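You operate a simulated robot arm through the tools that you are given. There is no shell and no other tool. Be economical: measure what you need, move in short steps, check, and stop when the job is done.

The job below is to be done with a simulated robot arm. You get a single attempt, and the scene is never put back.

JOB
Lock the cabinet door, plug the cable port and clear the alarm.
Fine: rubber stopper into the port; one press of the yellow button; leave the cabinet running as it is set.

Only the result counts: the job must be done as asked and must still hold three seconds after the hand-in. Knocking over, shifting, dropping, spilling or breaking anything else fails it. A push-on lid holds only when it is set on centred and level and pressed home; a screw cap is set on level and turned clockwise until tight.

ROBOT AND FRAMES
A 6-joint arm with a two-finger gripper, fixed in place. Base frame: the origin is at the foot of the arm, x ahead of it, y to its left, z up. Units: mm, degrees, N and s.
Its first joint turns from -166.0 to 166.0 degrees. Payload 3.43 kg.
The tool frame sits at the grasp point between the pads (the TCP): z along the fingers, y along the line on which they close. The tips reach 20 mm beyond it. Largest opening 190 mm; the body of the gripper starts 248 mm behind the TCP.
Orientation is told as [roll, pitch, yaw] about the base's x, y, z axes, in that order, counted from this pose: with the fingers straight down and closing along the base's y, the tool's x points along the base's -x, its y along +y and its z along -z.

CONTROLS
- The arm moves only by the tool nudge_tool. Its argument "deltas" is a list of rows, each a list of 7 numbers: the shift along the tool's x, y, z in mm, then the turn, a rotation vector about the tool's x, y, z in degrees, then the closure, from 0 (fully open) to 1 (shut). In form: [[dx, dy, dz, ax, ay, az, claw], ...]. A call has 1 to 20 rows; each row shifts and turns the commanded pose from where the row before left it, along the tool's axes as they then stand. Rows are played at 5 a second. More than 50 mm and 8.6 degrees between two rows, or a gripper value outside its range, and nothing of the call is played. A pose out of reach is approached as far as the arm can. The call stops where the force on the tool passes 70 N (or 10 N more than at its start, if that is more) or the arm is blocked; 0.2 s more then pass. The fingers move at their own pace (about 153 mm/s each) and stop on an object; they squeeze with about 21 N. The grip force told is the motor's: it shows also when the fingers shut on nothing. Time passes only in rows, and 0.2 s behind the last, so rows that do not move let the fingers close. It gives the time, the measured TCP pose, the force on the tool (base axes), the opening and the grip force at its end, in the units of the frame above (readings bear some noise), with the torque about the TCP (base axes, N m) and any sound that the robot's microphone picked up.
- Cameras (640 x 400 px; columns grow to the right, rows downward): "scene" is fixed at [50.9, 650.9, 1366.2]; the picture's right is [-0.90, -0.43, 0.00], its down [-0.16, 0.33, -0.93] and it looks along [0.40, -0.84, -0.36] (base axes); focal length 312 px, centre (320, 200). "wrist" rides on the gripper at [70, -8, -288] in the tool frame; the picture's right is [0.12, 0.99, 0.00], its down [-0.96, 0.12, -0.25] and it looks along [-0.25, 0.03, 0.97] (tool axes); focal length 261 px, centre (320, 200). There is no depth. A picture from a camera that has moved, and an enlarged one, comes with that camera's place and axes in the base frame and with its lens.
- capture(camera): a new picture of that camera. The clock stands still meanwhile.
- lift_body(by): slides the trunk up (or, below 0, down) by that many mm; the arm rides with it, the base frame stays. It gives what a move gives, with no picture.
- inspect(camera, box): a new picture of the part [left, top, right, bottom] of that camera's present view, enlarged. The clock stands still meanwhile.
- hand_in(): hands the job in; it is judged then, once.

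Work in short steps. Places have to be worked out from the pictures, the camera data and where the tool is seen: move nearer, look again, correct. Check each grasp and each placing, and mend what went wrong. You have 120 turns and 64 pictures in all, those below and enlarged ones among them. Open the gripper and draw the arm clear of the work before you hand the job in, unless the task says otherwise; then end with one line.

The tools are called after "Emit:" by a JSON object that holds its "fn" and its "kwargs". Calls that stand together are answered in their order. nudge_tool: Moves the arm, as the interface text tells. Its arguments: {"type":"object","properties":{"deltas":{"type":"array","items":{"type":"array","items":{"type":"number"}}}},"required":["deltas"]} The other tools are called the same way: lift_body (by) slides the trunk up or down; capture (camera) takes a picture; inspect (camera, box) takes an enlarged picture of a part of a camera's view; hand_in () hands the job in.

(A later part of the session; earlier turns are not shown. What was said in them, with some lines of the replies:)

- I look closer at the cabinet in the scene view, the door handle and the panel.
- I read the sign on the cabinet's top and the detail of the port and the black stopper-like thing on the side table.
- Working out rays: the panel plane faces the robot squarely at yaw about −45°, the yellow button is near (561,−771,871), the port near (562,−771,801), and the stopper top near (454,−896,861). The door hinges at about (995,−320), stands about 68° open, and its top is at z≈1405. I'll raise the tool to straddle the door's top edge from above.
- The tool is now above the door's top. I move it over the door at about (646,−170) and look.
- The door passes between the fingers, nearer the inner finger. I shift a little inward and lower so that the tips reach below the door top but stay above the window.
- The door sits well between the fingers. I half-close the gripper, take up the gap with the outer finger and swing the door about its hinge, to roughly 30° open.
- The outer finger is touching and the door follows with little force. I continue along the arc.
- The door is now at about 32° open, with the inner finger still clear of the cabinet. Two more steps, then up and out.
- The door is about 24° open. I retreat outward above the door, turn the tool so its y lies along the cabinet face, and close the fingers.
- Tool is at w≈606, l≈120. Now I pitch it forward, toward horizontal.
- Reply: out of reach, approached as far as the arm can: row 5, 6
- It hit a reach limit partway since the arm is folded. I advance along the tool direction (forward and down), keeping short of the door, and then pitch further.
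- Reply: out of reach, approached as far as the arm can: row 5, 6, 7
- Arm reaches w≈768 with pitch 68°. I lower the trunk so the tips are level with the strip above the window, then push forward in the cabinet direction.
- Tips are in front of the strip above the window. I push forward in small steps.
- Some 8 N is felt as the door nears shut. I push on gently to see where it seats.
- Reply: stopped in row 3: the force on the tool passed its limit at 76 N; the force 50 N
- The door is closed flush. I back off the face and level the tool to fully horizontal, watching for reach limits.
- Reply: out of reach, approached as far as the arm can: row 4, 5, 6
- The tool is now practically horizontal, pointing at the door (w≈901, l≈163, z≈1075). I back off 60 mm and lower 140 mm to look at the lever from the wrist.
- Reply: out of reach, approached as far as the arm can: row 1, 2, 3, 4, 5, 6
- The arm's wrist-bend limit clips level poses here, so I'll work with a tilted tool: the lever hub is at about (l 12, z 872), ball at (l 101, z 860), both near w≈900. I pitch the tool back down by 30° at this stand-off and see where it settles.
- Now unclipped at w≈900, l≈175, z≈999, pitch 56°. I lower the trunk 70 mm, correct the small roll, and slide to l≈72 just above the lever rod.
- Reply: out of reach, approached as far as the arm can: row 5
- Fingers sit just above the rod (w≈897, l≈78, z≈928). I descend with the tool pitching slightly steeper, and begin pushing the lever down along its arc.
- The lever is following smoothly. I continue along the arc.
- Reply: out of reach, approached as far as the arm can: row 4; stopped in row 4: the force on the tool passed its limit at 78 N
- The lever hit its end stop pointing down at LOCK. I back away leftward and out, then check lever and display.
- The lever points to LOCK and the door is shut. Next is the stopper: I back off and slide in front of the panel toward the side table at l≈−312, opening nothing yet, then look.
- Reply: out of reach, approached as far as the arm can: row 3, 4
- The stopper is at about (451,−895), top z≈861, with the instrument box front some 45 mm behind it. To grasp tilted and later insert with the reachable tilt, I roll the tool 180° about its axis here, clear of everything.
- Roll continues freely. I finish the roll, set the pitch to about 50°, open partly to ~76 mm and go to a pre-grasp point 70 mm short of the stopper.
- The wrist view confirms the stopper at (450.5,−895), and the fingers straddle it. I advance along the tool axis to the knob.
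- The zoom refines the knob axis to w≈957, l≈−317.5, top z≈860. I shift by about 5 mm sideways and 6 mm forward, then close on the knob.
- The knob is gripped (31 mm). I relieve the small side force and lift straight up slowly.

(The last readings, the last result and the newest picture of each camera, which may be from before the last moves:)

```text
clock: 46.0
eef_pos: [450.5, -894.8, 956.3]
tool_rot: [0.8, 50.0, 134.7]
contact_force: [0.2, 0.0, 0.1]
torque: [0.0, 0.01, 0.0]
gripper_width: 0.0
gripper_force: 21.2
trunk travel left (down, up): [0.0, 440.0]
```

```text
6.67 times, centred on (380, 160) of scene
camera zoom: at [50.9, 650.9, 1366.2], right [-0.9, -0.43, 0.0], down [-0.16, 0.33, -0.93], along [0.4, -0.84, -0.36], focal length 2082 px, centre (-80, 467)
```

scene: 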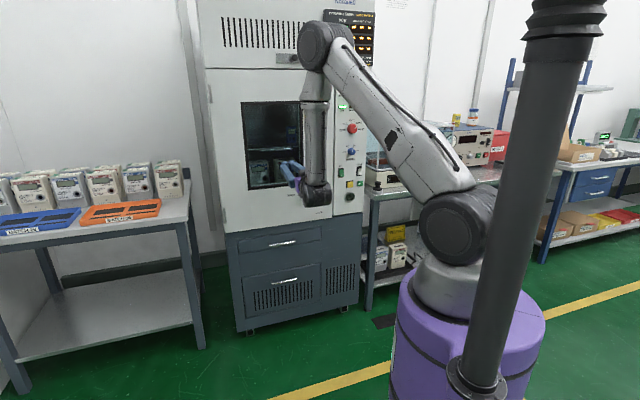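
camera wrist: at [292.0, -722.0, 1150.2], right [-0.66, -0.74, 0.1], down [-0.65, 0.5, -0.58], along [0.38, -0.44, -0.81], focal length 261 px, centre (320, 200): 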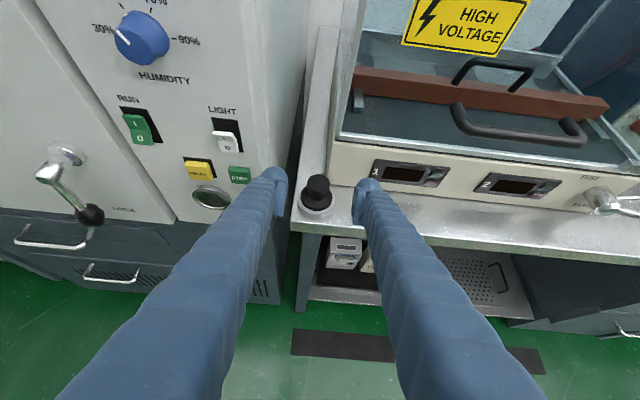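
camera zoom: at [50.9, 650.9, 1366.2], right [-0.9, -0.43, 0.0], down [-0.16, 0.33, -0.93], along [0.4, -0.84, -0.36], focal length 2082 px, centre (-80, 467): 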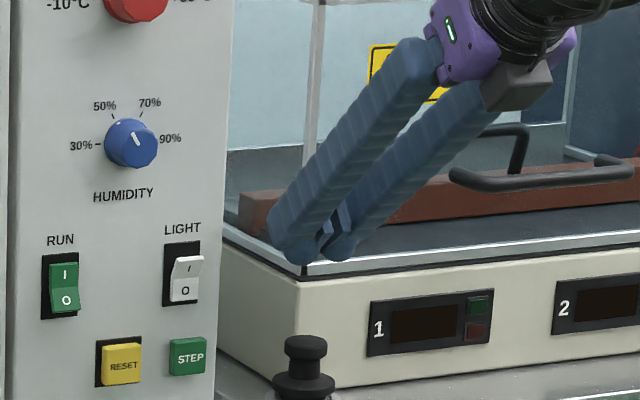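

It slipped off during the lift. I look at whether the stopper has moved before retrying with a better grip.

Emit:
{"fn": "inspect", "kwargs": {"camera": "scene", "box": [350, 165, 406, 207]}}

Emit:
{"fn": "inspect", "kwargs": {"camera": "wrist", "box": [260, 180, 380, 270]}}

```text
9.52 times, centred on (378, 186) of scene
camera zoom: at [50.9, 650.9, 1366.2], right [-0.9, -0.43, 0.0], down [-0.16, 0.33, -0.93], along [0.4, -0.84, -0.36], focal length 2975 px, centre (-232, 333)
```

zoom: 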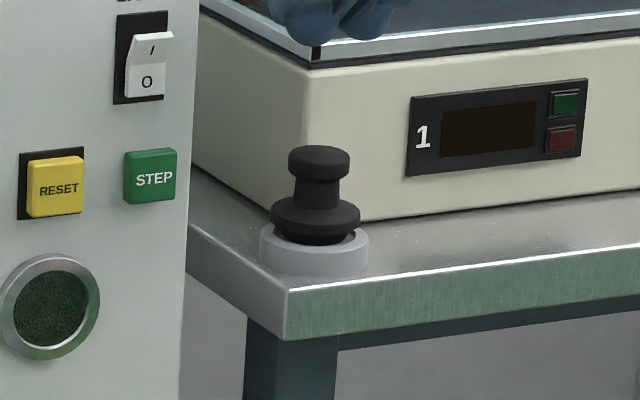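

```text
4.44 times, centred on (320, 225) of wrist
camera zoom: at [336.6, -763.8, 1196.9], right [-0.66, -0.74, 0.1], down [-0.65, 0.5, -0.58], along [0.38, -0.45, -0.81], focal length 1158 px, centre (320, 89)
```

zoom: 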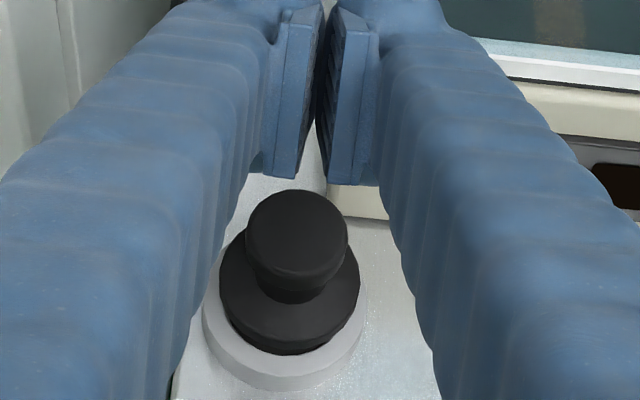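

The stopper rose a few mm and still stands in its holder, knob now near w≈960, l≈−317.5, top≈863. I open, descend again and take a deeper, more central grip.

Emit:
{"fn": "nudge_tool", "kwargs": {"deltas": [[0, 0, 0, 0, 0, 0, 0.6], [4.4, 3.3, 5.2, 0, 0, 0, 0.6], [-17.6, 0, 14.8, 0, 0, 0, 0.6], [-17.6, 0, 14.8, 0, 0, 0, 0.6], [-17.6, 0, 14.8, 0, 0, 0, 0.6], [-11.5, 0, 9.6, 0, 0, 0, 0.6], [-6.2, 0, 5.2, 0, 0, 0, 0.6], [0, 0, 0, 0, 0, 0, 0.6]]}}

Emit:
{"fn": "inspect", "kwargs": {"camera": "wrist", "box": [240, 120, 400, 240]}}

Emit:
{"fn": "inspect", "kwargs": {"camera": "scene", "box": [350, 165, 406, 207]}}

```text
clock: 47.8
eef_pos: [452.6, -903.3, 865.8]
tool_rot: [0.9, 49.9, 134.6]
contact_force: [0.0, -0.8, -0.5]
torque: [0.01, -0.01, 0.01]
gripper_width: 76.1
gripper_force: 0.1
trunk travel left (down, up): [0.0, 440.0]
```

```text
3.33 times, centred on (320, 180) of wrist
camera zoom: at [338.4, -771.9, 1104.7], right [-0.66, -0.74, 0.1], down [-0.65, 0.5, -0.58], along [0.38, -0.45, -0.81], focal length 869 px, centre (320, 267)
```

zoom: 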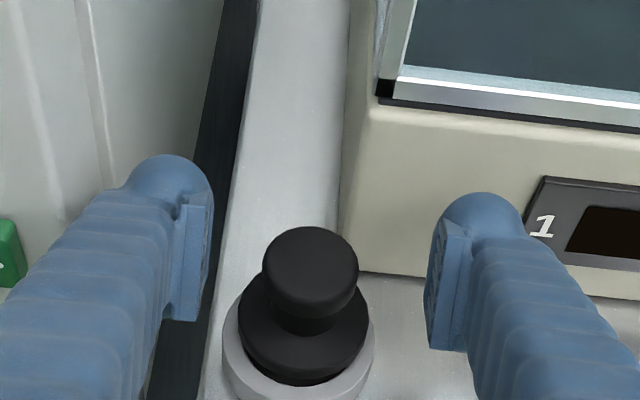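

```text
9.52 times, centred on (378, 186) of scene
camera zoom: at [50.9, 650.9, 1366.2], right [-0.9, -0.43, 0.0], down [-0.16, 0.33, -0.93], along [0.4, -0.84, -0.36], focal length 2975 px, centre (-232, 333)
```

zoom: 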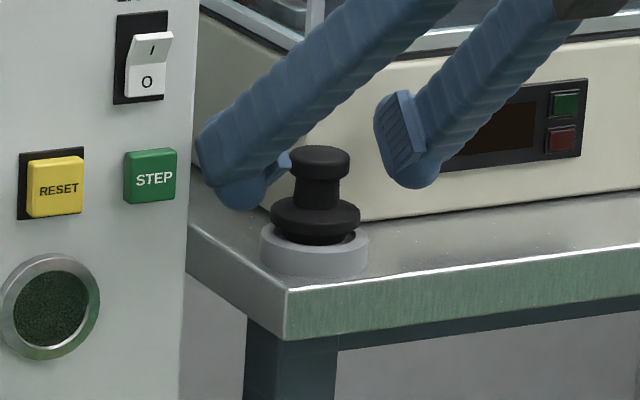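

I correct by 3 mm sideways and about 3 mm deeper, then close.

Emit:
{"fn": "nudge_tool", "kwargs": {"deltas": [[-0.3, -3, 2.8, 0, 0, 0, 0.6], [0, 0, 0, 0, 0, 0, 0.75], [0, 0, 0, 0, 0, 0, 0.85], [0, 0, 0, 0, 0, 0, 1], [0, 0, 0, 0, 0, 0, 1], [0, 0, 0, 0, 0, 0, 1]]}}

Emit:
{"fn": "inspect", "kwargs": {"camera": "wrist", "box": [240, 120, 400, 240]}}

```text
clock: 49.2
eef_pos: [454.2, -902.8, 864.4]
tool_rot: [0.8, 49.8, 134.6]
contact_force: [-1.1, 0.7, 0.0]
torque: [0.0, 0.02, 0.02]
gripper_width: 32.5
gripper_force: 21.0
trunk travel left (down, up): [0.0, 440.0]
```

```text
3.33 times, centred on (320, 180) of wrist
camera zoom: at [342.0, -771.1, 1102.6], right [-0.66, -0.74, 0.1], down [-0.65, 0.5, -0.58], along [0.38, -0.44, -0.81], focal length 869 px, centre (320, 267)
```

zoom: 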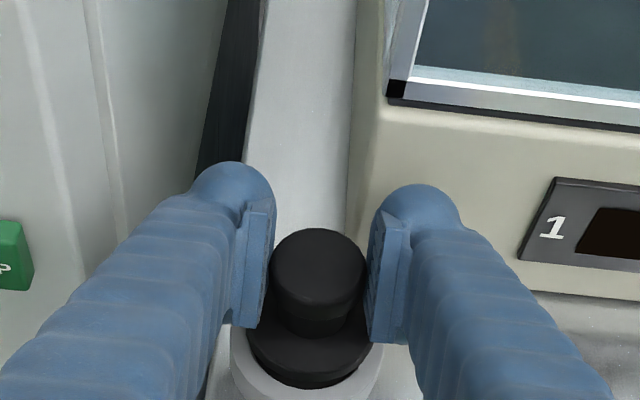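

Grip at 32.5 mm with no side force. I lift slowly in 4 mm steps and watch the width.

Emit:
{"fn": "nudge_tool", "kwargs": {"deltas": [[3.1, 0, -2.6, 0, 0, 0, 1], [3.1, 0, -2.6, 0, 0, 0, 1], [3.1, 0, -2.6, 0, 0, 0, 1], [3.1, 0, -2.6, 0, 0, 0, 1]]}}

Emit:
{"fn": "inspect", "kwargs": {"camera": "scene", "box": [350, 165, 406, 207]}}

```text
clock: 50.2
eef_pos: [456.0, -903.9, 879.8]
tool_rot: [0.9, 50.1, 134.6]
contact_force: [-0.5, -0.4, -1.6]
torque: [0.02, 0.01, 0.02]
gripper_width: 32.3
gripper_force: 21.3
trunk travel left (down, up): [0.0, 440.0]
```

```text
9.52 times, centred on (378, 186) of scene
camera zoom: at [50.9, 650.9, 1366.2], right [-0.9, -0.43, 0.0], down [-0.16, 0.33, -0.93], along [0.4, -0.84, -0.36], focal length 2975 px, centre (-232, 333)
```

zoom: 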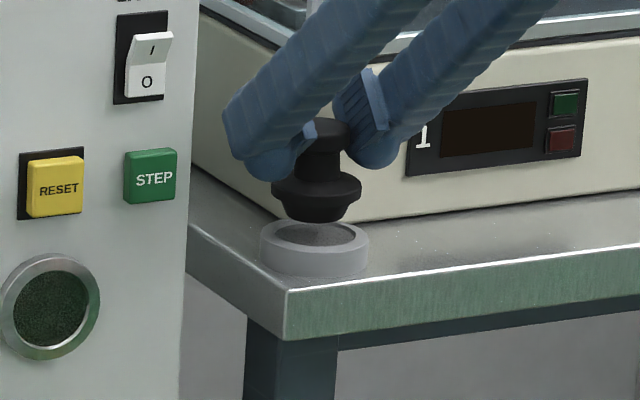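

The stopper is out of its holder and held. I continue lifting gently.

Emit:
{"fn": "nudge_tool", "kwargs": {"deltas": [[6.1, 0, -5.1, 0, 0, 0, 1], [7.7, 0, -6.4, 0, 0, 0, 1], [7.7, 0, -6.4, 0, 0, 0, 1], [7.7, 0, -6.4, 0, 0, 0, 1], [7.7, 0, -6.4, 0, 0, 0, 1], [7.7, 0, -6.4, 0, 0, 0, 1], [7.7, 0, -6.4, 0, 0, 0, 1], [0, 0, 0, 0, 0, 0, 1]]}}

Emit:
{"fn": "inspect", "kwargs": {"camera": "scene", "box": [344, 130, 408, 178]}}

Emit:
{"fn": "inspect", "kwargs": {"camera": "wrist", "box": [260, 140, 380, 230]}}

```text
clock: 52.0
eef_pos: [455.4, -902.8, 947.6]
tool_rot: [0.8, 49.9, 134.7]
contact_force: [0.5, 0.0, -0.6]
torque: [0.02, -0.01, 0.04]
gripper_width: 32.2
gripper_force: 21.2
trunk travel left (down, up): [0.0, 440.0]
```

```text
8.33 times, centred on (376, 154) of scene
camera zoom: at [50.9, 650.9, 1366.2], right [-0.9, -0.43, 0.0], down [-0.16, 0.33, -0.93], along [0.4, -0.84, -0.36], focal length 2603 px, centre (-147, 583)
```

zoom: 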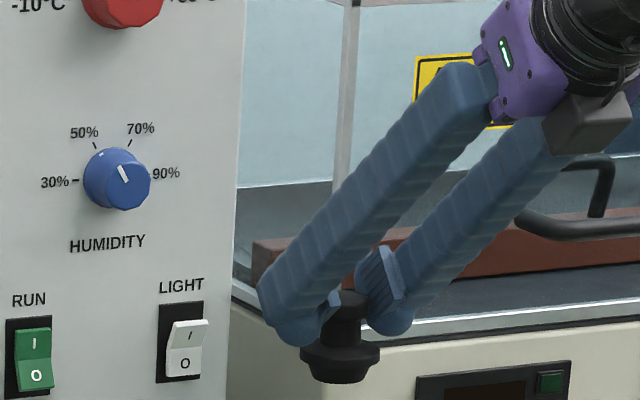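

```text
4.44 times, centred on (320, 185) of wrist
camera zoom: at [342.8, -770.9, 1186.9], right [-0.66, -0.74, 0.1], down [-0.65, 0.5, -0.58], along [0.38, -0.45, -0.81], focal length 1158 px, centre (320, 267)
```

zoom: 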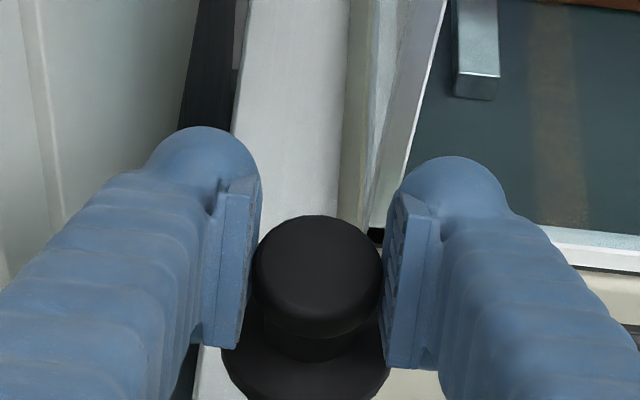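

The stopper is held upright with the knob right at the grasp point. Cross-checking rays puts the port at about (564.5,−779,801), w≈950, l≈−151.5. I draw back and up from the table.

Emit:
{"fn": "nudge_tool", "kwargs": {"deltas": [[-6.3, -12.5, -19.2, 0, 0, 0, 1], [-6.3, -12.5, -19.2, 0, 0, 0, 1], [-6.3, -12.5, -19.2, 0, 0, 0, 1], [-6.3, -12.5, -19.2, 0, 0, 0, 1], [-6.3, -12.5, -19.2, 0, 0, 0, 1], [-6.3, -12.5, -19.2, 0, 0, 0, 1], [-6.3, -12.5, -19.2, 0, 0, 0, 1], [-6.3, -12.5, -19.2, 0, 0, 0, 1]]}}

Emit:
{"fn": "nudge_tool", "kwargs": {"deltas": [[0, 0, 0, 0, 0, -8, 1], [0, 0, 0, 0, 0, -8, 1], [0, 0, 0, 0, 0, -8, 1], [0, 0, 0, 0, 0, -8, 1], [0, 0, 0, 0, 0, -8, 1], [0, 0, 0, 0, 0, -8, 1], [0, 0, 0, 0, 0, -8, 1], [0, 0, 0, 0, 0, -8, 1], [0, 0, 0, 0, 0, -8, 1], [0, 0, 0, 0, 0, -8, 1], [0, 0, 0, 0, 0, -8, 1], [0, 0, 0, 0, 0, -8, 1], [0, 0, 0, 0, 0, -8, 1], [0, 0, 0, 0, 0, -8, 1], [0, 0, 0, 0, 0, -8, 1], [0, 0, 0, 0, 0, -8, 1], [0, 0, 0, 0, 0, -8, 1], [0, 0, 0, 0, 0, -8, 1], [0, 0, 0, 0, 0, -8, 1], [0, 0, 0, 0, 0, -8, 1]]}}

```text
clock: 53.8
eef_pos: [422.4, -725.3, 1006.7]
tool_rot: [0.8, 49.9, 134.6]
contact_force: [0.3, -0.2, -1.3]
torque: [0.02, -0.05, 0.04]
gripper_width: 32.5
gripper_force: 21.1
trunk travel left (down, up): [0.0, 440.0]
```

```text
clock: 58.0
eef_pos: [424.3, -725.5, 1008.0]
tool_rot: [21.3, -46.3, -74.8]
contact_force: [-1.1, 0.2, -0.8]
torque: [0.03, 0.0, 0.01]
gripper_width: 32.3
gripper_force: 20.7
trunk travel left (down, up): [0.0, 440.0]
```

Still held. I finish the roll and pitch to about 40°, so the stopper axis comes level.

Emit:
{"fn": "nudge_tool", "kwargs": {"deltas": [[0, 0, 0, 0, 0, -8, 1], [0, 0, 0, 0, 0, -8, 1], [0, 0, 0, 0, 0, -4, 1], [0, 0, 0, 0, 5, 0, 1], [0, 0, 0, 0, 5, 0, 1], [0, 0, 0, 0, 0, 0, 1]]}}

Emit:
{"fn": "inspect", "kwargs": {"camera": "scene", "box": [312, 100, 408, 210]}}

Emit:
{"fn": "capture", "kwargs": {"camera": "wrist"}}

```text
clock: 59.4
eef_pos: [423.7, -726.4, 1007.4]
tool_rot: [-0.6, -39.9, -45.5]
contact_force: [0.4, -0.1, -0.5]
torque: [0.0, 0.0, -0.01]
gripper_width: 32.3
gripper_force: 21.1
trunk travel left (down, up): [0.0, 440.0]
```

```text
3.64 times, centred on (360, 155) of scene
camera zoom: at [50.9, 650.9, 1366.2], right [-0.9, -0.43, 0.0], down [-0.16, 0.33, -0.93], along [0.4, -0.84, -0.36], focal length 1136 px, centre (174, 364)
```

zoom: 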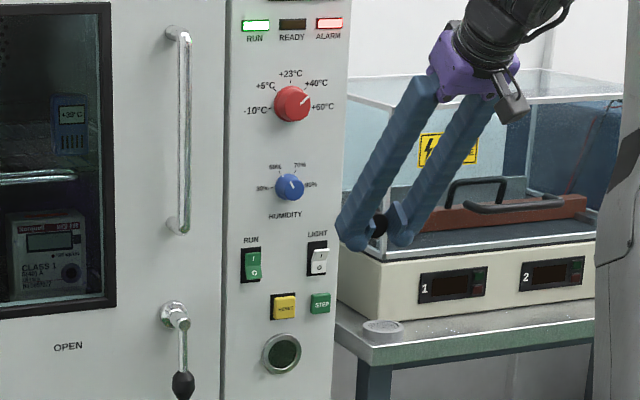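

```text
16 pictures are left
camera wrist: at [254.2, -559.9, 1183.1], right [0.65, 0.76, -0.09], down [0.49, -0.33, 0.81], along [0.58, -0.57, -0.59], focal length 261 px, centre (320, 200)
```

wrist: 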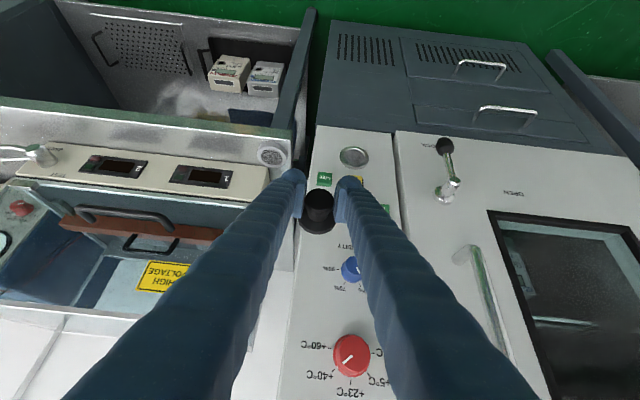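

Stopper axis is now nearly level and pointing at the panel. I move in front of the port's column at stand-off and begin to descend, watching for reach clipping.

Emit:
{"fn": "nudge_tool", "kwargs": {"deltas": [[0, 21, 0, -0.8, 0, -0.9, 1], [0, 21, 0, 0, 0, 0, 1], [0, 21, 0, 0, 0, 0, 1], [12.9, 0, 15.3, 0, 0, 0, 1], [12.9, 0, 15.3, 0, 0, 0, 1], [12.9, 0, 15.3, 0, 0, 0, 1], [8.8, 0, 24, 0, 0, 0, 1], [8.8, 0, 24, 0, 0, 0, 1], [0, 0, 0, 0, 0, 0, 1]]}}

```text
clock: 61.4
eef_pos: [480.1, -693.7, 897.6]
tool_rot: [-0.6, -40.0, -44.5]
contact_force: [0.4, 0.2, -0.8]
torque: [0.01, 0.02, 0.01]
gripper_width: 32.7
gripper_force: 20.7
trunk travel left (down, up): [0.0, 440.0]
```

No clipping. I continue down to port height, plug tip some 30 mm short of the ring.

Emit:
{"fn": "nudge_tool", "kwargs": {"deltas": [[6.8, 0, 19, 0, 0, 0, 1], [6.8, 0, 19, 0, 0, 0, 1], [6.8, 0, 19, 0, 0, 0, 1], [6.8, 0, 19, 0, 0, 0, 1], [6.8, 0, 19, 0, 0, 0, 1], [0, 0, 0, 0, 0, 0, 1]]}}

Emit:
{"fn": "inspect", "kwargs": {"camera": "scene", "box": [320, 150, 384, 206]}}

Emit:
{"fn": "inspect", "kwargs": {"camera": "wrist", "box": [240, 110, 400, 230]}}

```text
clock: 62.8
eef_pos: [505.7, -719.3, 804.8]
tool_rot: [-0.5, -39.9, -44.4]
contact_force: [0.4, -0.1, -0.6]
torque: [0.03, -0.01, 0.04]
gripper_width: 32.8
gripper_force: 21.1
trunk travel left (down, up): [0.0, 440.0]
```

```text
7.14 times, centred on (352, 178) of scene
camera zoom: at [50.9, 650.9, 1366.2], right [-0.9, -0.43, 0.0], down [-0.16, 0.33, -0.93], along [0.4, -0.84, -0.36], focal length 2231 px, centre (91, 357)
```

zoom: 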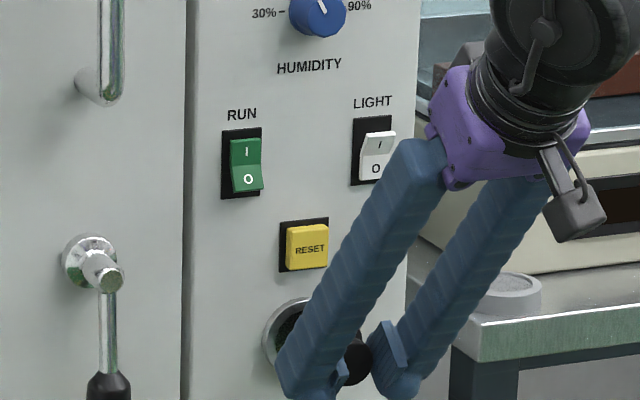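

```text
3.33 times, centred on (320, 170) of wrist
camera zoom: at [331.8, -557.1, 979.4], right [0.63, 0.77, -0.09], down [0.5, -0.32, 0.81], along [0.59, -0.55, -0.59], focal length 869 px, centre (320, 300)
```

zoom: 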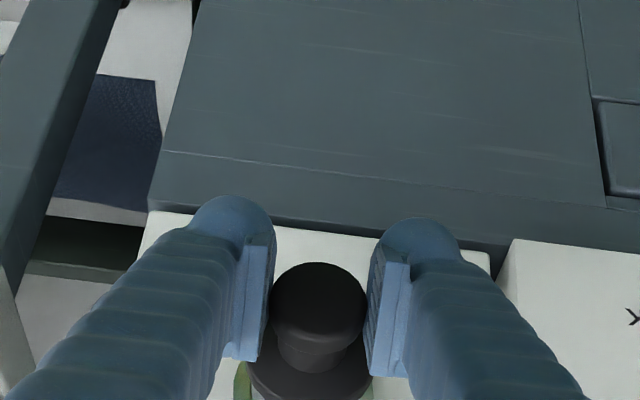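

The port appears just behind the flange. I look lower in the wrist view to judge alignment of plug and port.

Emit:
{"fn": "inspect", "kwargs": {"camera": "wrist", "box": [270, 175, 370, 250]}}

```text
5.33 times, centred on (320, 212) of wrist
camera zoom: at [331.8, -557.1, 979.4], right [0.63, 0.77, -0.09], down [0.5, -0.32, 0.81], along [0.59, -0.55, -0.59], focal length 1390 px, centre (320, 133)
```

zoom: 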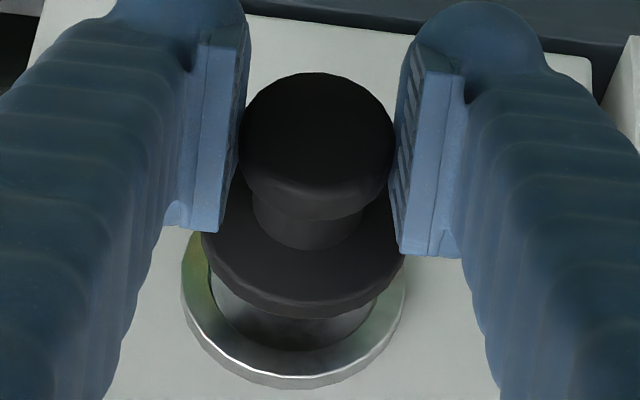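

The view shows plug and ring nearly coaxial, with the port slightly lower (≈4–6 mm) and ~2 mm to +l. I correct, go 15 mm nearer, and look again.

Emit:
{"fn": "nudge_tool", "kwargs": {"deltas": [[-4.4, 0.8, 6.3, 0, 0, 0, 1], [-4.5, 0.8, 6.4, 0, 0, 0, 1], [0, 0, 0, 0, 0, 0, 1]]}}

Emit:
{"fn": "inspect", "kwargs": {"camera": "wrist", "box": [280, 180, 360, 240]}}

```text
clock: 63.6
eef_pos: [517.4, -728.6, 799.6]
tool_rot: [-0.6, -40.0, -44.3]
contact_force: [-0.1, 1.1, -0.4]
torque: [-0.02, 0.0, -0.04]
gripper_width: 32.3
gripper_force: 21.5
trunk travel left (down, up): [0.0, 440.0]
```

```text
6.67 times, centred on (320, 210) of wrist
camera zoom: at [343.5, -566.2, 975.2], right [0.63, 0.77, -0.08], down [0.5, -0.32, 0.81], along [0.59, -0.55, -0.59], focal length 1738 px, centre (320, 133)
```

zoom: 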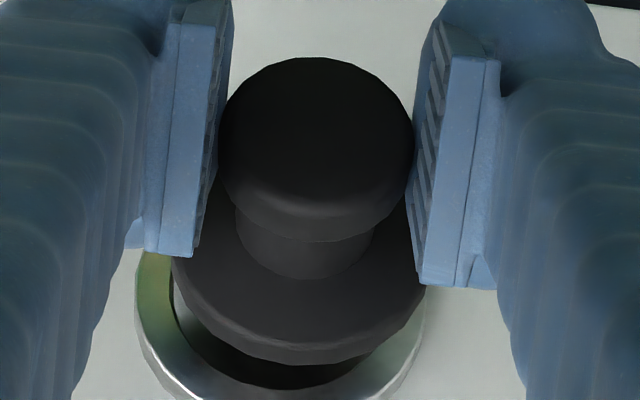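

Measured again: lateral is within 1 mm, port still perhaps 3–5 mm lower. I lower 3 mm and advance 12 mm so the plug's tapered tip reaches the ring, then check.

Emit:
{"fn": "nudge_tool", "kwargs": {"deltas": [[-3.6, -0.3, 5, 0, 0, 0, 1], [-3.7, -0.3, 5, 0, 0, 0, 1], [0, 0, 0, 0, 0, 0, 1]]}}

Emit:
{"fn": "inspect", "kwargs": {"camera": "wrist", "box": [280, 190, 360, 250]}}

```text
clock: 64.4
eef_pos: [524.5, -737.2, 797.4]
tool_rot: [-0.7, -39.9, -44.3]
contact_force: [0.1, 0.0, -0.8]
torque: [0.03, 0.03, 0.02]
gripper_width: 32.2
gripper_force: 21.1
trunk travel left (down, up): [0.0, 440.0]
```

```text
6.67 times, centred on (320, 220) of wrist
camera zoom: at [351.2, -575.3, 972.2], right [0.63, 0.77, -0.09], down [0.5, -0.32, 0.81], along [0.59, -0.55, -0.59], focal length 1738 px, centre (320, 67)
```

zoom: 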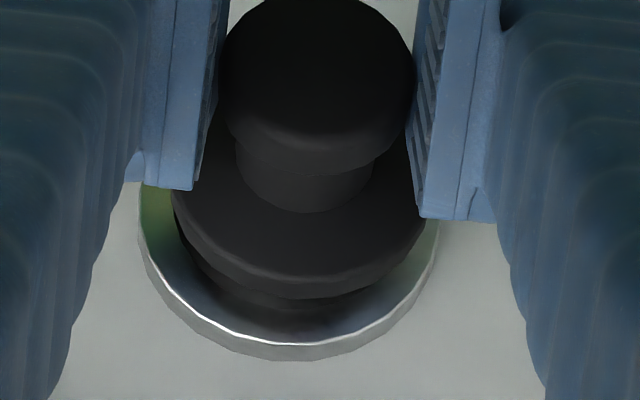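

Now the plug tip is at the ring plane and coaxial within about a millimetre. I push in slowly.

Emit:
{"fn": "nudge_tool", "kwargs": {"deltas": [[-2.3, 0, 1.9, 0, 0, 0, 1], [-2.3, 0, 1.9, 0, 0, 0, 1], [-2.3, 0, 1.9, 0, 0, 0, 1], [0, 0, 0, 0, 0, 0, 1]]}}

```text
clock: 65.4
eef_pos: [530.4, -743.0, 796.2]
tool_rot: [-0.6, -39.8, -44.4]
contact_force: [-2.9, 2.7, -4.4]
torque: [0.12, 0.08, -0.04]
gripper_width: 32.2
gripper_force: 21.2
trunk travel left (down, up): [0.0, 440.0]
```

Light contact: a small reaction downward suggests the plug is about a millimetre high. I lower 1 mm and push on.

Emit:
{"fn": "nudge_tool", "kwargs": {"deltas": [[0.7, 0, 0.8, 0, 0, 0, 1], [-2.3, 0, 1.9, 0, 0, 0, 1], [-2.3, 0, 1.9, 0, 0, 0, 1], [0, 0, 0, 0, 0, 0, 1]]}}

Emit:
{"fn": "inspect", "kwargs": {"camera": "wrist", "box": [280, 190, 360, 250]}}

```text
clock: 66.4
eef_pos: [531.8, -746.9, 795.7]
tool_rot: [-0.7, -39.8, -44.4]
contact_force: [-23.8, 22.8, -0.9]
torque: [0.04, 0.03, -0.03]
gripper_width: 32.3
gripper_force: 21.8
trunk travel left (down, up): [0.0, 440.0]
```

```text
6.67 times, centred on (320, 220) of wrist
camera zoom: at [359.6, -584.5, 971.3], right [0.63, 0.77, -0.09], down [0.5, -0.32, 0.8], along [0.59, -0.55, -0.59], focal length 1738 px, centre (320, 67)
```

zoom: 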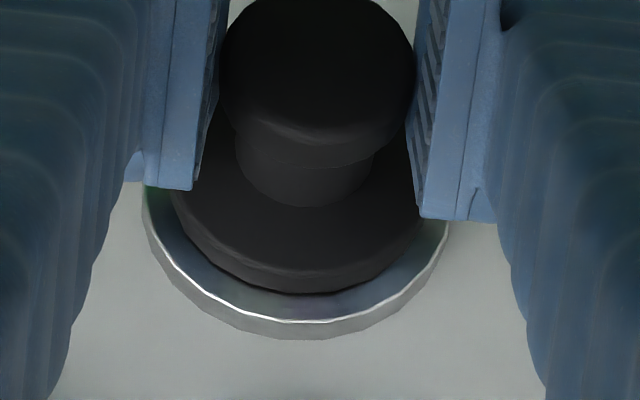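

Pure axial 33 N now; the flange is nearly on the ring. I press further to seat it.

Emit:
{"fn": "nudge_tool", "kwargs": {"deltas": [[-1.5, 0, 1.3, 0, 0, 0, 1], [-1.5, 0, 1.3, 0, 0, 0, 1], [-1.5, 0, 1.3, 0, 0, 0, 1], [0, 0, 0, 0, 0, 0, 1]]}}

```text
clock: 67.4
eef_pos: [537.1, -751.5, 795.6]
tool_rot: [-0.6, -39.9, -44.4]
contact_force: [-19.1, 13.6, -9.1]
torque: [0.01, 0.07, -0.19]
gripper_width: 31.5
gripper_force: 20.5
trunk travel left (down, up): [0.0, 440.0]
```

The tool advanced to w≈911 with less force; either it went in or the fingers slid. I look.

Emit:
{"fn": "inspect", "kwargs": {"camera": "wrist", "box": [270, 180, 370, 255]}}

```text
5.33 times, centred on (320, 218) of wrist
camera zoom: at [364.9, -589.9, 971.3], right [0.63, 0.77, -0.08], down [0.5, -0.32, 0.81], along [0.59, -0.55, -0.59], focal length 1390 px, centre (320, 107)
```

zoom: 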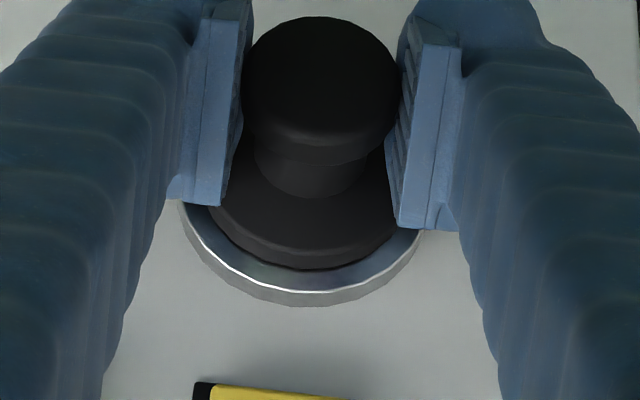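

The fingers slid along the knob while the flange lies at the ring, so it's nearly home. I release, withdraw, close the fingers and will press the knob's end squarely to seat it.

Emit:
{"fn": "nudge_tool", "kwargs": {"deltas": [[0, 0, 0, 0, 0, 0, 0.9], [0, 0, 0, 0, 0, 0, 0.65], [0, 0, 0, 0, 0, 0, 0.65], [0, 0, -25, 0, 0, 0, 0.65], [0, 0, -25, 0, 0, 0, 0.65], [0, 0, -25, 0, 0, 0, 0.65], [0, 0, -15, 0, 0, 0, 1], [0, 0, 0, 0, 0, 0, 1], [0, 0, 0, 0, 0, 0, 1]]}}

Emit:
{"fn": "capture", "kwargs": {"camera": "wrist"}}

```text
clock: 69.4
eef_pos: [497.6, -711.9, 865.0]
tool_rot: [-0.6, -39.9, -44.3]
contact_force: [0.0, -0.3, -0.2]
torque: [-0.01, 0.01, -0.03]
gripper_width: 0.0
gripper_force: 21.7
trunk travel left (down, up): [0.0, 440.0]
```

```text
8 pictures are left
camera wrist: at [325.3, -549.0, 1040.3], right [0.63, 0.77, -0.09], down [0.5, -0.32, 0.81], along [0.59, -0.55, -0.59], focal length 261 px, centre (320, 200)
```

wrist: 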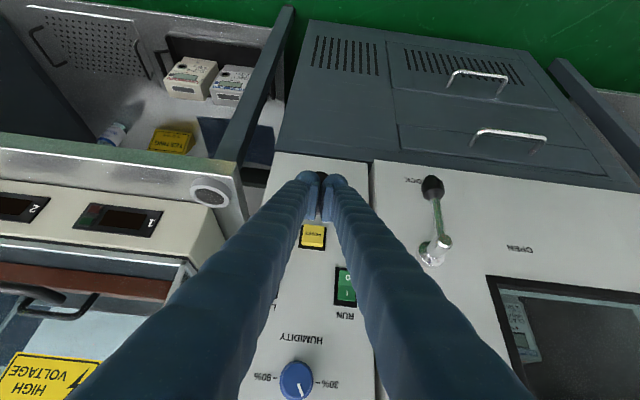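

The stopper stays in the port. I lower the closed fingers in front of the knob's end and press it in along its axis.

Emit:
{"fn": "nudge_tool", "kwargs": {"deltas": [[15.8, 0.5, 16.3, 0, 0, 0, 1], [15.8, 0.5, 16.3, 0, 0, 0, 1], [15.9, 0, 16.3, 0, 0, 0, 1], [-4.6, 0, 3.9, 0, 0, 0, 1], [-4.6, 0, 3.9, 0, 0, 0, 1], [-4.6, 0, 3.9, 0, 0, 0, 1], [0, 0, 0, 0, 0, 0, 1]]}}

Emit:
{"fn": "nudge_tool", "kwargs": {"deltas": [[-1.5, 0, 1.3, 0, 0, 0, 1], [-1.5, 0, 1.3, 0, 0, 0, 1], [-1.5, 0, 1.3, 0, 0, 0, 1], [-1.5, 0, 1.3, 0, 0, 0, 1]]}}

```text
clock: 71.0
eef_pos: [508.2, -719.1, 796.6]
tool_rot: [-0.6, -39.8, -44.4]
contact_force: [-0.1, -0.2, -0.4]
torque: [-0.03, 0.02, -0.01]
gripper_width: 0.1
gripper_force: 21.0
trunk travel left (down, up): [0.0, 440.0]
```

```text
clock: 72.0
eef_pos: [512.5, -725.6, 795.3]
tool_rot: [-0.5, -39.8, -44.4]
contact_force: [-0.2, 0.6, -0.3]
torque: [-0.01, -0.03, 0.0]
gripper_width: 0.1
gripper_force: 20.9
trunk travel left (down, up): [0.0, 440.0]
```

No contact yet at w≈875; I go on in small steps.

Emit:
{"fn": "nudge_tool", "kwargs": {"deltas": [[-1.5, 0, 1.3, 0, 0, 0, 1], [-1.5, 0, 1.3, 0, 0, 0, 1], [-1.5, 0, 1.3, 0, 0, 0, 1], [-1.5, 0, 1.3, 0, 0, 0, 1], [-1.5, 0, 1.3, 0, 0, 0, 1]]}}

```text
clock: 73.2
eef_pos: [515.5, -728.0, 796.7]
tool_rot: [-0.7, -39.7, -44.3]
contact_force: [-38.0, 50.8, 13.4]
torque: [-0.33, -0.33, 0.2]
gripper_width: 6.1
gripper_force: 21.0
trunk travel left (down, up): [0.0, 440.0]
```

About 63 N on the stopper. I press a touch more and hold, then back off and look.

Emit:
{"fn": "nudge_tool", "kwargs": {"deltas": [[-0.7, 0, 0.6, 0, 0, 0, 1], [0, 0, 0, 0, 0, 0, 1], [0, 0, 0, 0, 0, 0, 1]]}}

Emit:
{"fn": "nudge_tool", "kwargs": {"deltas": [[7, 0, -6, 0, 0, 0, 1], [15, 0, -13, 0, 0, 0, 1], [0, 20, -20, 0, 0, 0, 1], [0, 40, -20, 0, 0, 0, 1], [0, 40, -20, 0, 0, 0, 1], [0, 0, 0, 0, 0, 0, 1]]}}

Emit:
{"fn": "inspect", "kwargs": {"camera": "scene", "box": [310, 60, 390, 220]}}

Emit:
{"fn": "inspect", "kwargs": {"camera": "wrist", "box": [200, 120, 320, 210]}}

```text
clock: 74.0
eef_pos: [516.8, -728.0, 797.2]
tool_rot: [-0.6, -39.7, -44.4]
contact_force: [-45.9, 54.8, 13.3]
torque: [-0.34, -0.31, 0.11]
gripper_width: 6.0
gripper_force: 20.5
trunk travel left (down, up): [0.0, 440.0]
```

```text
clock: 75.4
eef_pos: [543.7, -614.1, 843.9]
tool_rot: [-0.7, -40.0, -44.4]
contact_force: [-0.3, 0.6, 0.0]
torque: [-0.07, 0.02, -0.07]
gripper_width: 0.0
gripper_force: 20.9
trunk travel left (down, up): [0.0, 440.0]
```

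```text
2.50 times, centred on (350, 140) of scene
camera zoom: at [50.9, 650.9, 1366.2], right [-0.9, -0.43, 0.0], down [-0.16, 0.33, -0.93], along [0.4, -0.84, -0.36], focal length 781 px, centre (245, 350)
```

zoom: 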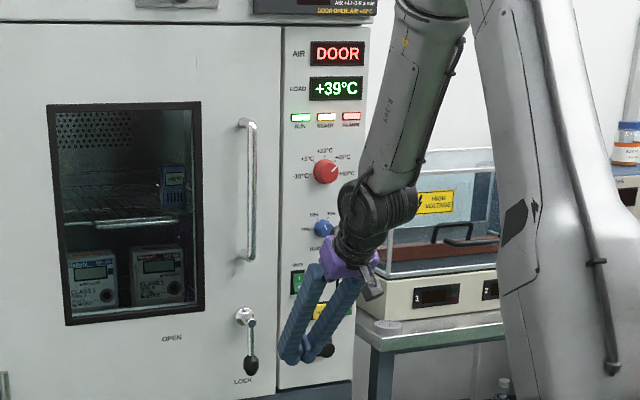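

```text
4.44 times, centred on (260, 165) of wrist
camera zoom: at [370.9, -450.9, 1018.4], right [0.63, 0.77, -0.09], down [0.5, -0.32, 0.81], along [0.59, -0.55, -0.58], focal length 1158 px, centre (587, 356)
```

zoom: 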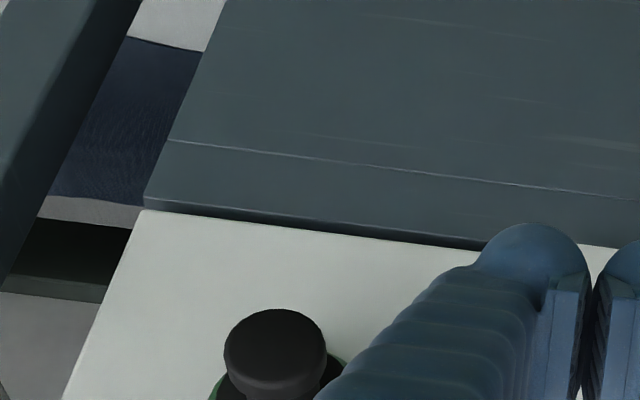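

The stopper sits in the port, the lever is at LOCK; the temperature is climbing, so the door counts as shut and the alarm seems just latched. I line up the closed fingertips in front of RESET (l≈−146, z≈870) at stand-off.

Emit:
{"fn": "nudge_tool", "kwargs": {"deltas": [[-9, 0, -10.7, 0, 0, 0, 1], [-9, 0, -10.7, 0, 0, 0, 1], [0, -24, 0, 0, 0, 0, 1], [0, -24, 0, 0, 0, 0, 1], [0, -24, 0, 0, 0, 0, 1], [0, -24, 0, 0, 0, 0, 1], [-9.6, 0, 8, 0, 0, 0, 1], [-9.6, 0, 8, 0, 0, 0, 1], [0, 0, 0, 0, 0, 0, 1]]}}

Emit:
{"fn": "inspect", "kwargs": {"camera": "wrist", "box": [260, 150, 380, 260]}}

```text
clock: 77.4
eef_pos: [494.7, -701.2, 870.2]
tool_rot: [-0.5, -39.9, -44.4]
contact_force: [-0.5, -0.6, -0.9]
torque: [0.03, 0.02, 0.0]
gripper_width: 0.0
gripper_force: 21.0
trunk travel left (down, up): [0.0, 440.0]
```

```text
3.64 times, centred on (320, 205) of wrist
camera zoom: at [321.2, -538.2, 1045.8], right [0.63, 0.77, -0.08], down [0.5, -0.32, 0.81], along [0.59, -0.55, -0.59], focal length 948 px, centre (320, 182)
```

zoom: 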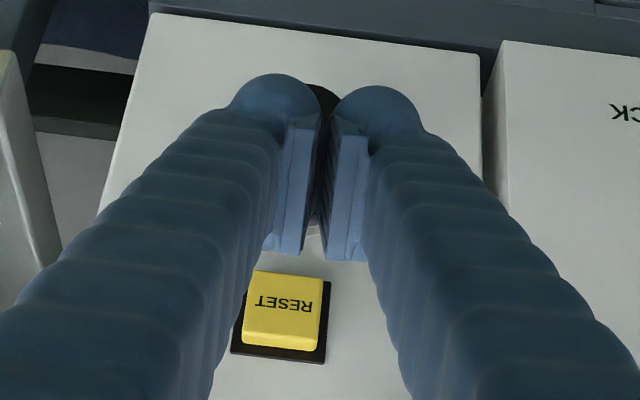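

RESET is at l≈−151, z≈870. I shift 4 mm and close in to about 15–20 mm from its face.

Emit:
{"fn": "nudge_tool", "kwargs": {"deltas": [[-1.3, -4, -1.5, 0, 0, 0, 1], [-7.7, 0, 6.4, 0, 0, 0, 1], [-7.7, 0, 6.4, 0, 0, 0, 1], [-7.7, 0, 6.4, 0, 0, 0, 1], [-6.1, 0, 5.1, 0, 0, 0, 1], [0, 0, 0, 0, 0, 0, 1]]}}

Emit:
{"fn": "inspect", "kwargs": {"camera": "wrist", "box": [260, 150, 380, 260]}}

```text
clock: 78.8
eef_pos: [518.9, -729.6, 872.5]
tool_rot: [-0.6, -39.9, -44.3]
contact_force: [0.6, -0.4, -0.1]
torque: [0.04, 0.03, 0.01]
gripper_width: 0.0
gripper_force: 20.8
trunk travel left (down, up): [0.0, 440.0]
```

```text
3.64 times, centred on (320, 205) of wrist
camera zoom: at [345.3, -567.1, 1048.3], right [0.63, 0.77, -0.08], down [0.5, -0.32, 0.81], along [0.59, -0.55, -0.59], focal length 948 px, centre (320, 182)
```

zoom: 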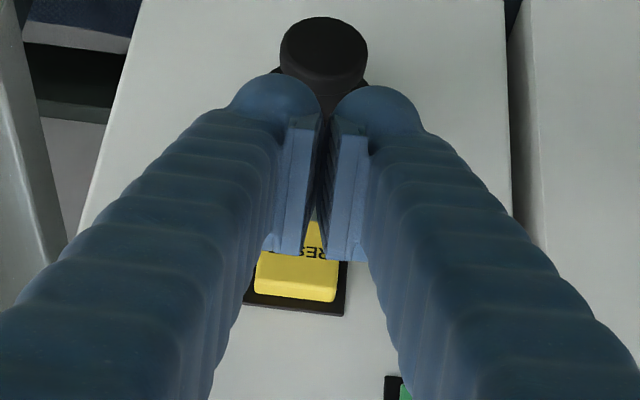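

Aligned well. I press forward in 2 mm steps, checking force.

Emit:
{"fn": "nudge_tool", "kwargs": {"deltas": [[-1.5, -2, 1.3, 0, 0, 0, 1], [-1.5, 0, 1.3, 0, 0, 0, 1], [-1.5, 0, 1.3, 0, 0, 0, 1], [-1.5, 0, 1.3, 0, 0, 0, 1], [-1.5, 0, 1.3, 0, 0, 0, 1]]}}

```text
clock: 80.0
eef_pos: [524.4, -738.1, 872.3]
tool_rot: [-0.6, -39.9, -44.4]
contact_force: [0.9, 0.1, -0.1]
torque: [0.01, -0.04, 0.0]
gripper_width: 0.1
gripper_force: 20.8
trunk travel left (down, up): [0.0, 440.0]
```

Emit:
{"fn": "nudge_tool", "kwargs": {"deltas": [[-1.5, 0, 1.3, 0, 0, 0, 1], [-1.5, 0, 1.3, 0, 0, 0, 1], [-1.5, 0, 1.3, 0, 0, 0, 1]]}}

```text
clock: 80.8
eef_pos: [528.8, -741.3, 873.2]
tool_rot: [-0.7, -39.8, -44.3]
contact_force: [-1.0, -0.7, -0.2]
torque: [-0.01, 0.01, 0.01]
gripper_width: 0.0
gripper_force: 21.0
trunk travel left (down, up): [0.0, 440.0]
```

At w≈898, perhaps just touching. I continue two small steps.

Emit:
{"fn": "nudge_tool", "kwargs": {"deltas": [[-1.5, 0, 1.3, 0, 0, 0, 1], [-1.5, 0, 1.3, 0, 0, 0, 1]]}}

```text
clock: 81.4
eef_pos: [530.4, -743.6, 872.2]
tool_rot: [-0.6, -39.8, -44.4]
contact_force: [-0.3, 0.2, -0.9]
torque: [0.02, -0.02, 0.04]
gripper_width: 0.1
gripper_force: 20.6
trunk travel left (down, up): [0.0, 440.0]
```

Still no contact at w≈901; two more.

Emit:
{"fn": "nudge_tool", "kwargs": {"deltas": [[-1.5, 0, 1.3, 0, 0, 0, 1], [-1.5, 0, 1.3, 0, 0, 0, 1], [-1.5, 0, 1.3, 0, 0, 0, 1]]}}

```text
clock: 82.2
eef_pos: [536.5, -748.7, 872.0]
tool_rot: [-0.7, -40.0, -44.3]
contact_force: [-0.1, 0.0, 0.2]
torque: [-0.02, -0.03, -0.01]
gripper_width: 0.0
gripper_force: 21.1
trunk travel left (down, up): [0.0, 440.0]
```

Emit:
{"fn": "nudge_tool", "kwargs": {"deltas": [[-1.5, 0, 1.3, 0, 0, 0, 1], [-1.5, 0, 1.3, 0, 0, 0, 1]]}}

```text
clock: 82.8
eef_pos: [537.4, -750.9, 872.3]
tool_rot: [-0.6, -39.8, -44.3]
contact_force: [-0.3, 0.0, 0.5]
torque: [0.01, -0.04, 0.01]
gripper_width: 0.0
gripper_force: 21.3
trunk travel left (down, up): [0.0, 440.0]
```

Still free at w≈911 (the fingertips are rounded). I continue.

Emit:
{"fn": "nudge_tool", "kwargs": {"deltas": [[-1.5, 0, 1.3, 0, 0, 0, 1], [-1.5, 0, 1.3, 0, 0, 0, 1]]}}

```text
clock: 83.4
eef_pos: [540.9, -753.8, 872.2]
tool_rot: [-0.6, -39.9, -44.4]
contact_force: [0.0, 0.2, 0.6]
torque: [0.0, -0.01, 0.0]
gripper_width: 0.0
gripper_force: 20.8
trunk travel left (down, up): [0.0, 440.0]
```

Emit:
{"fn": "inspect", "kwargs": {"camera": "wrist", "box": [260, 130, 380, 240]}}

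```text
3.64 times, centred on (320, 185) of wrist
camera zoom: at [367.7, -592.2, 1047.7], right [0.63, 0.77, -0.08], down [0.5, -0.32, 0.81], along [0.59, -0.55, -0.59], focal length 948 px, centre (320, 254)
```

zoom: 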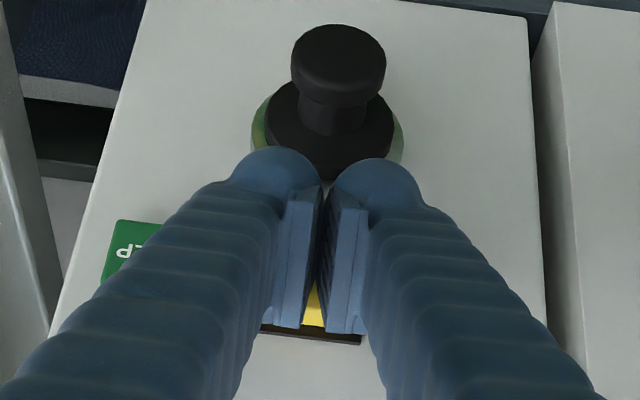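

Stopper is well seated and centred; the fingers are right over RESET but have not touched. I continue in small steps.

Emit:
{"fn": "nudge_tool", "kwargs": {"deltas": [[-1.5, 0, 1.3, 0, 0, 0, 1], [-1.5, 0, 1.3, 0, 0, 0, 1]]}}

```text
clock: 84.0
eef_pos: [542.9, -757.0, 872.2]
tool_rot: [-0.6, -39.9, -44.3]
contact_force: [-1.5, 1.4, -1.6]
torque: [-0.03, 0.01, -0.01]
gripper_width: 6.0
gripper_force: 34.8
trunk travel left (down, up): [0.0, 440.0]
heard: click
```

A click was heard: the button has been pressed. I withdraw straight back and check the display.

Emit:
{"fn": "nudge_tool", "kwargs": {"deltas": [[7.7, 0, -6.4, 0, 0, 0, 1], [15.4, 0, -12.8, 0, 0, 0, 1], [15.4, 0, -12.8, 0, 0, 0, 1], [0, 0, -30, 0, 0, 0, 1], [0, 0, -40, 0, 0, 0, 1], [0, 0, -40, 0, 0, 0, 0.6], [0, 40, -20, 0, 0, 0, 0.4], [0, 40, -20, 0, 0, 0, 0.4], [0, 40, -20, 0, 0, 0, 0.4], [0, 40, -20, 0, 0, 0, 0.4], [0, 0, 0, 0, 0, 0, 0.4]]}}

Emit:
{"fn": "inspect", "kwargs": {"camera": "scene", "box": [230, 60, 400, 220]}}

```text
clock: 86.4
eef_pos: [535.5, -520.0, 1016.7]
tool_rot: [-0.6, -40.1, -44.3]
contact_force: [0.0, 0.9, -0.3]
torque: [-0.07, 0.04, -0.04]
gripper_width: 114.2
gripper_force: 0.0
trunk travel left (down, up): [0.0, 440.0]
```

```text
2.50 times, centred on (315, 140) of scene
camera zoom: at [50.9, 650.9, 1366.2], right [-0.9, -0.43, 0.0], down [-0.16, 0.33, -0.93], along [0.4, -0.84, -0.36], focal length 781 px, centre (332, 350)
```

zoom: 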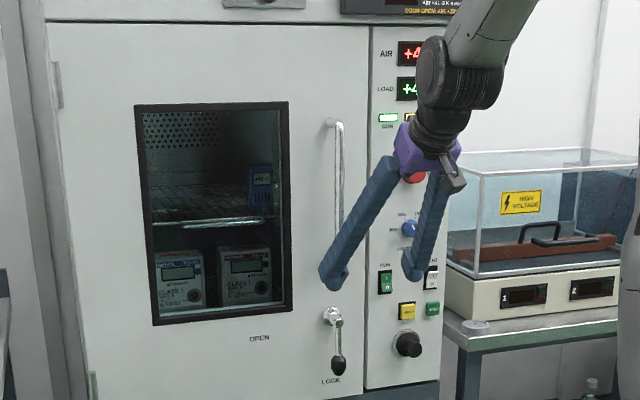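

AIR now shows a temperature, so the DOOR alarm cleared. I draw further back and verify the alarm lamp.

Emit:
{"fn": "nudge_tool", "kwargs": {"deltas": [[0, 40, -30, 0, 0, 0, 0.4], [0, 40, -30, 0, 0, 0, 0.4], [0, 40, -10, 0, 0, 0, 0.4], [0, 40, 0, 0, 0, 0, 0.4], [0, 0, 0, 0, 0, 0, 0.4]]}}

Emit:
{"fn": "inspect", "kwargs": {"camera": "scene", "box": [310, 60, 400, 215]}}

```text
clock: 87.6
eef_pos: [615.3, -374.7, 1069.8]
tool_rot: [-0.8, -39.9, -44.4]
contact_force: [0.9, 0.0, 1.1]
torque: [-0.01, 0.04, 0.02]
gripper_width: 114.1
gripper_force: 0.0
trunk travel left (down, up): [0.0, 440.0]
```

```text
2.58 times, centred on (355, 138) of scene
camera zoom: at [50.9, 650.9, 1366.2], right [-0.9, -0.43, 0.0], down [-0.16, 0.33, -0.93], along [0.4, -0.84, -0.36], focal length 806 px, centre (230, 361)
```

zoom: 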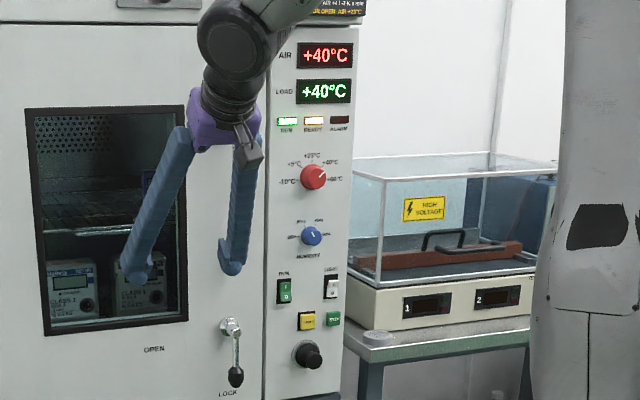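

The alarm lamp is off and RUN is on. AIR and LOAD both read +40°C, the stopper is in the port, the lever is at LOCK, and the arm is clear. I hand in.

Emit:
{"fn": "hand_in", "kwargs": {}}

```text
The job is handed in.
```

The door is shut and locked, the stopper is pressed into the cable port, and the alarm cleared with one press of the yellow button; the cabinet is still running with its settings untouched.
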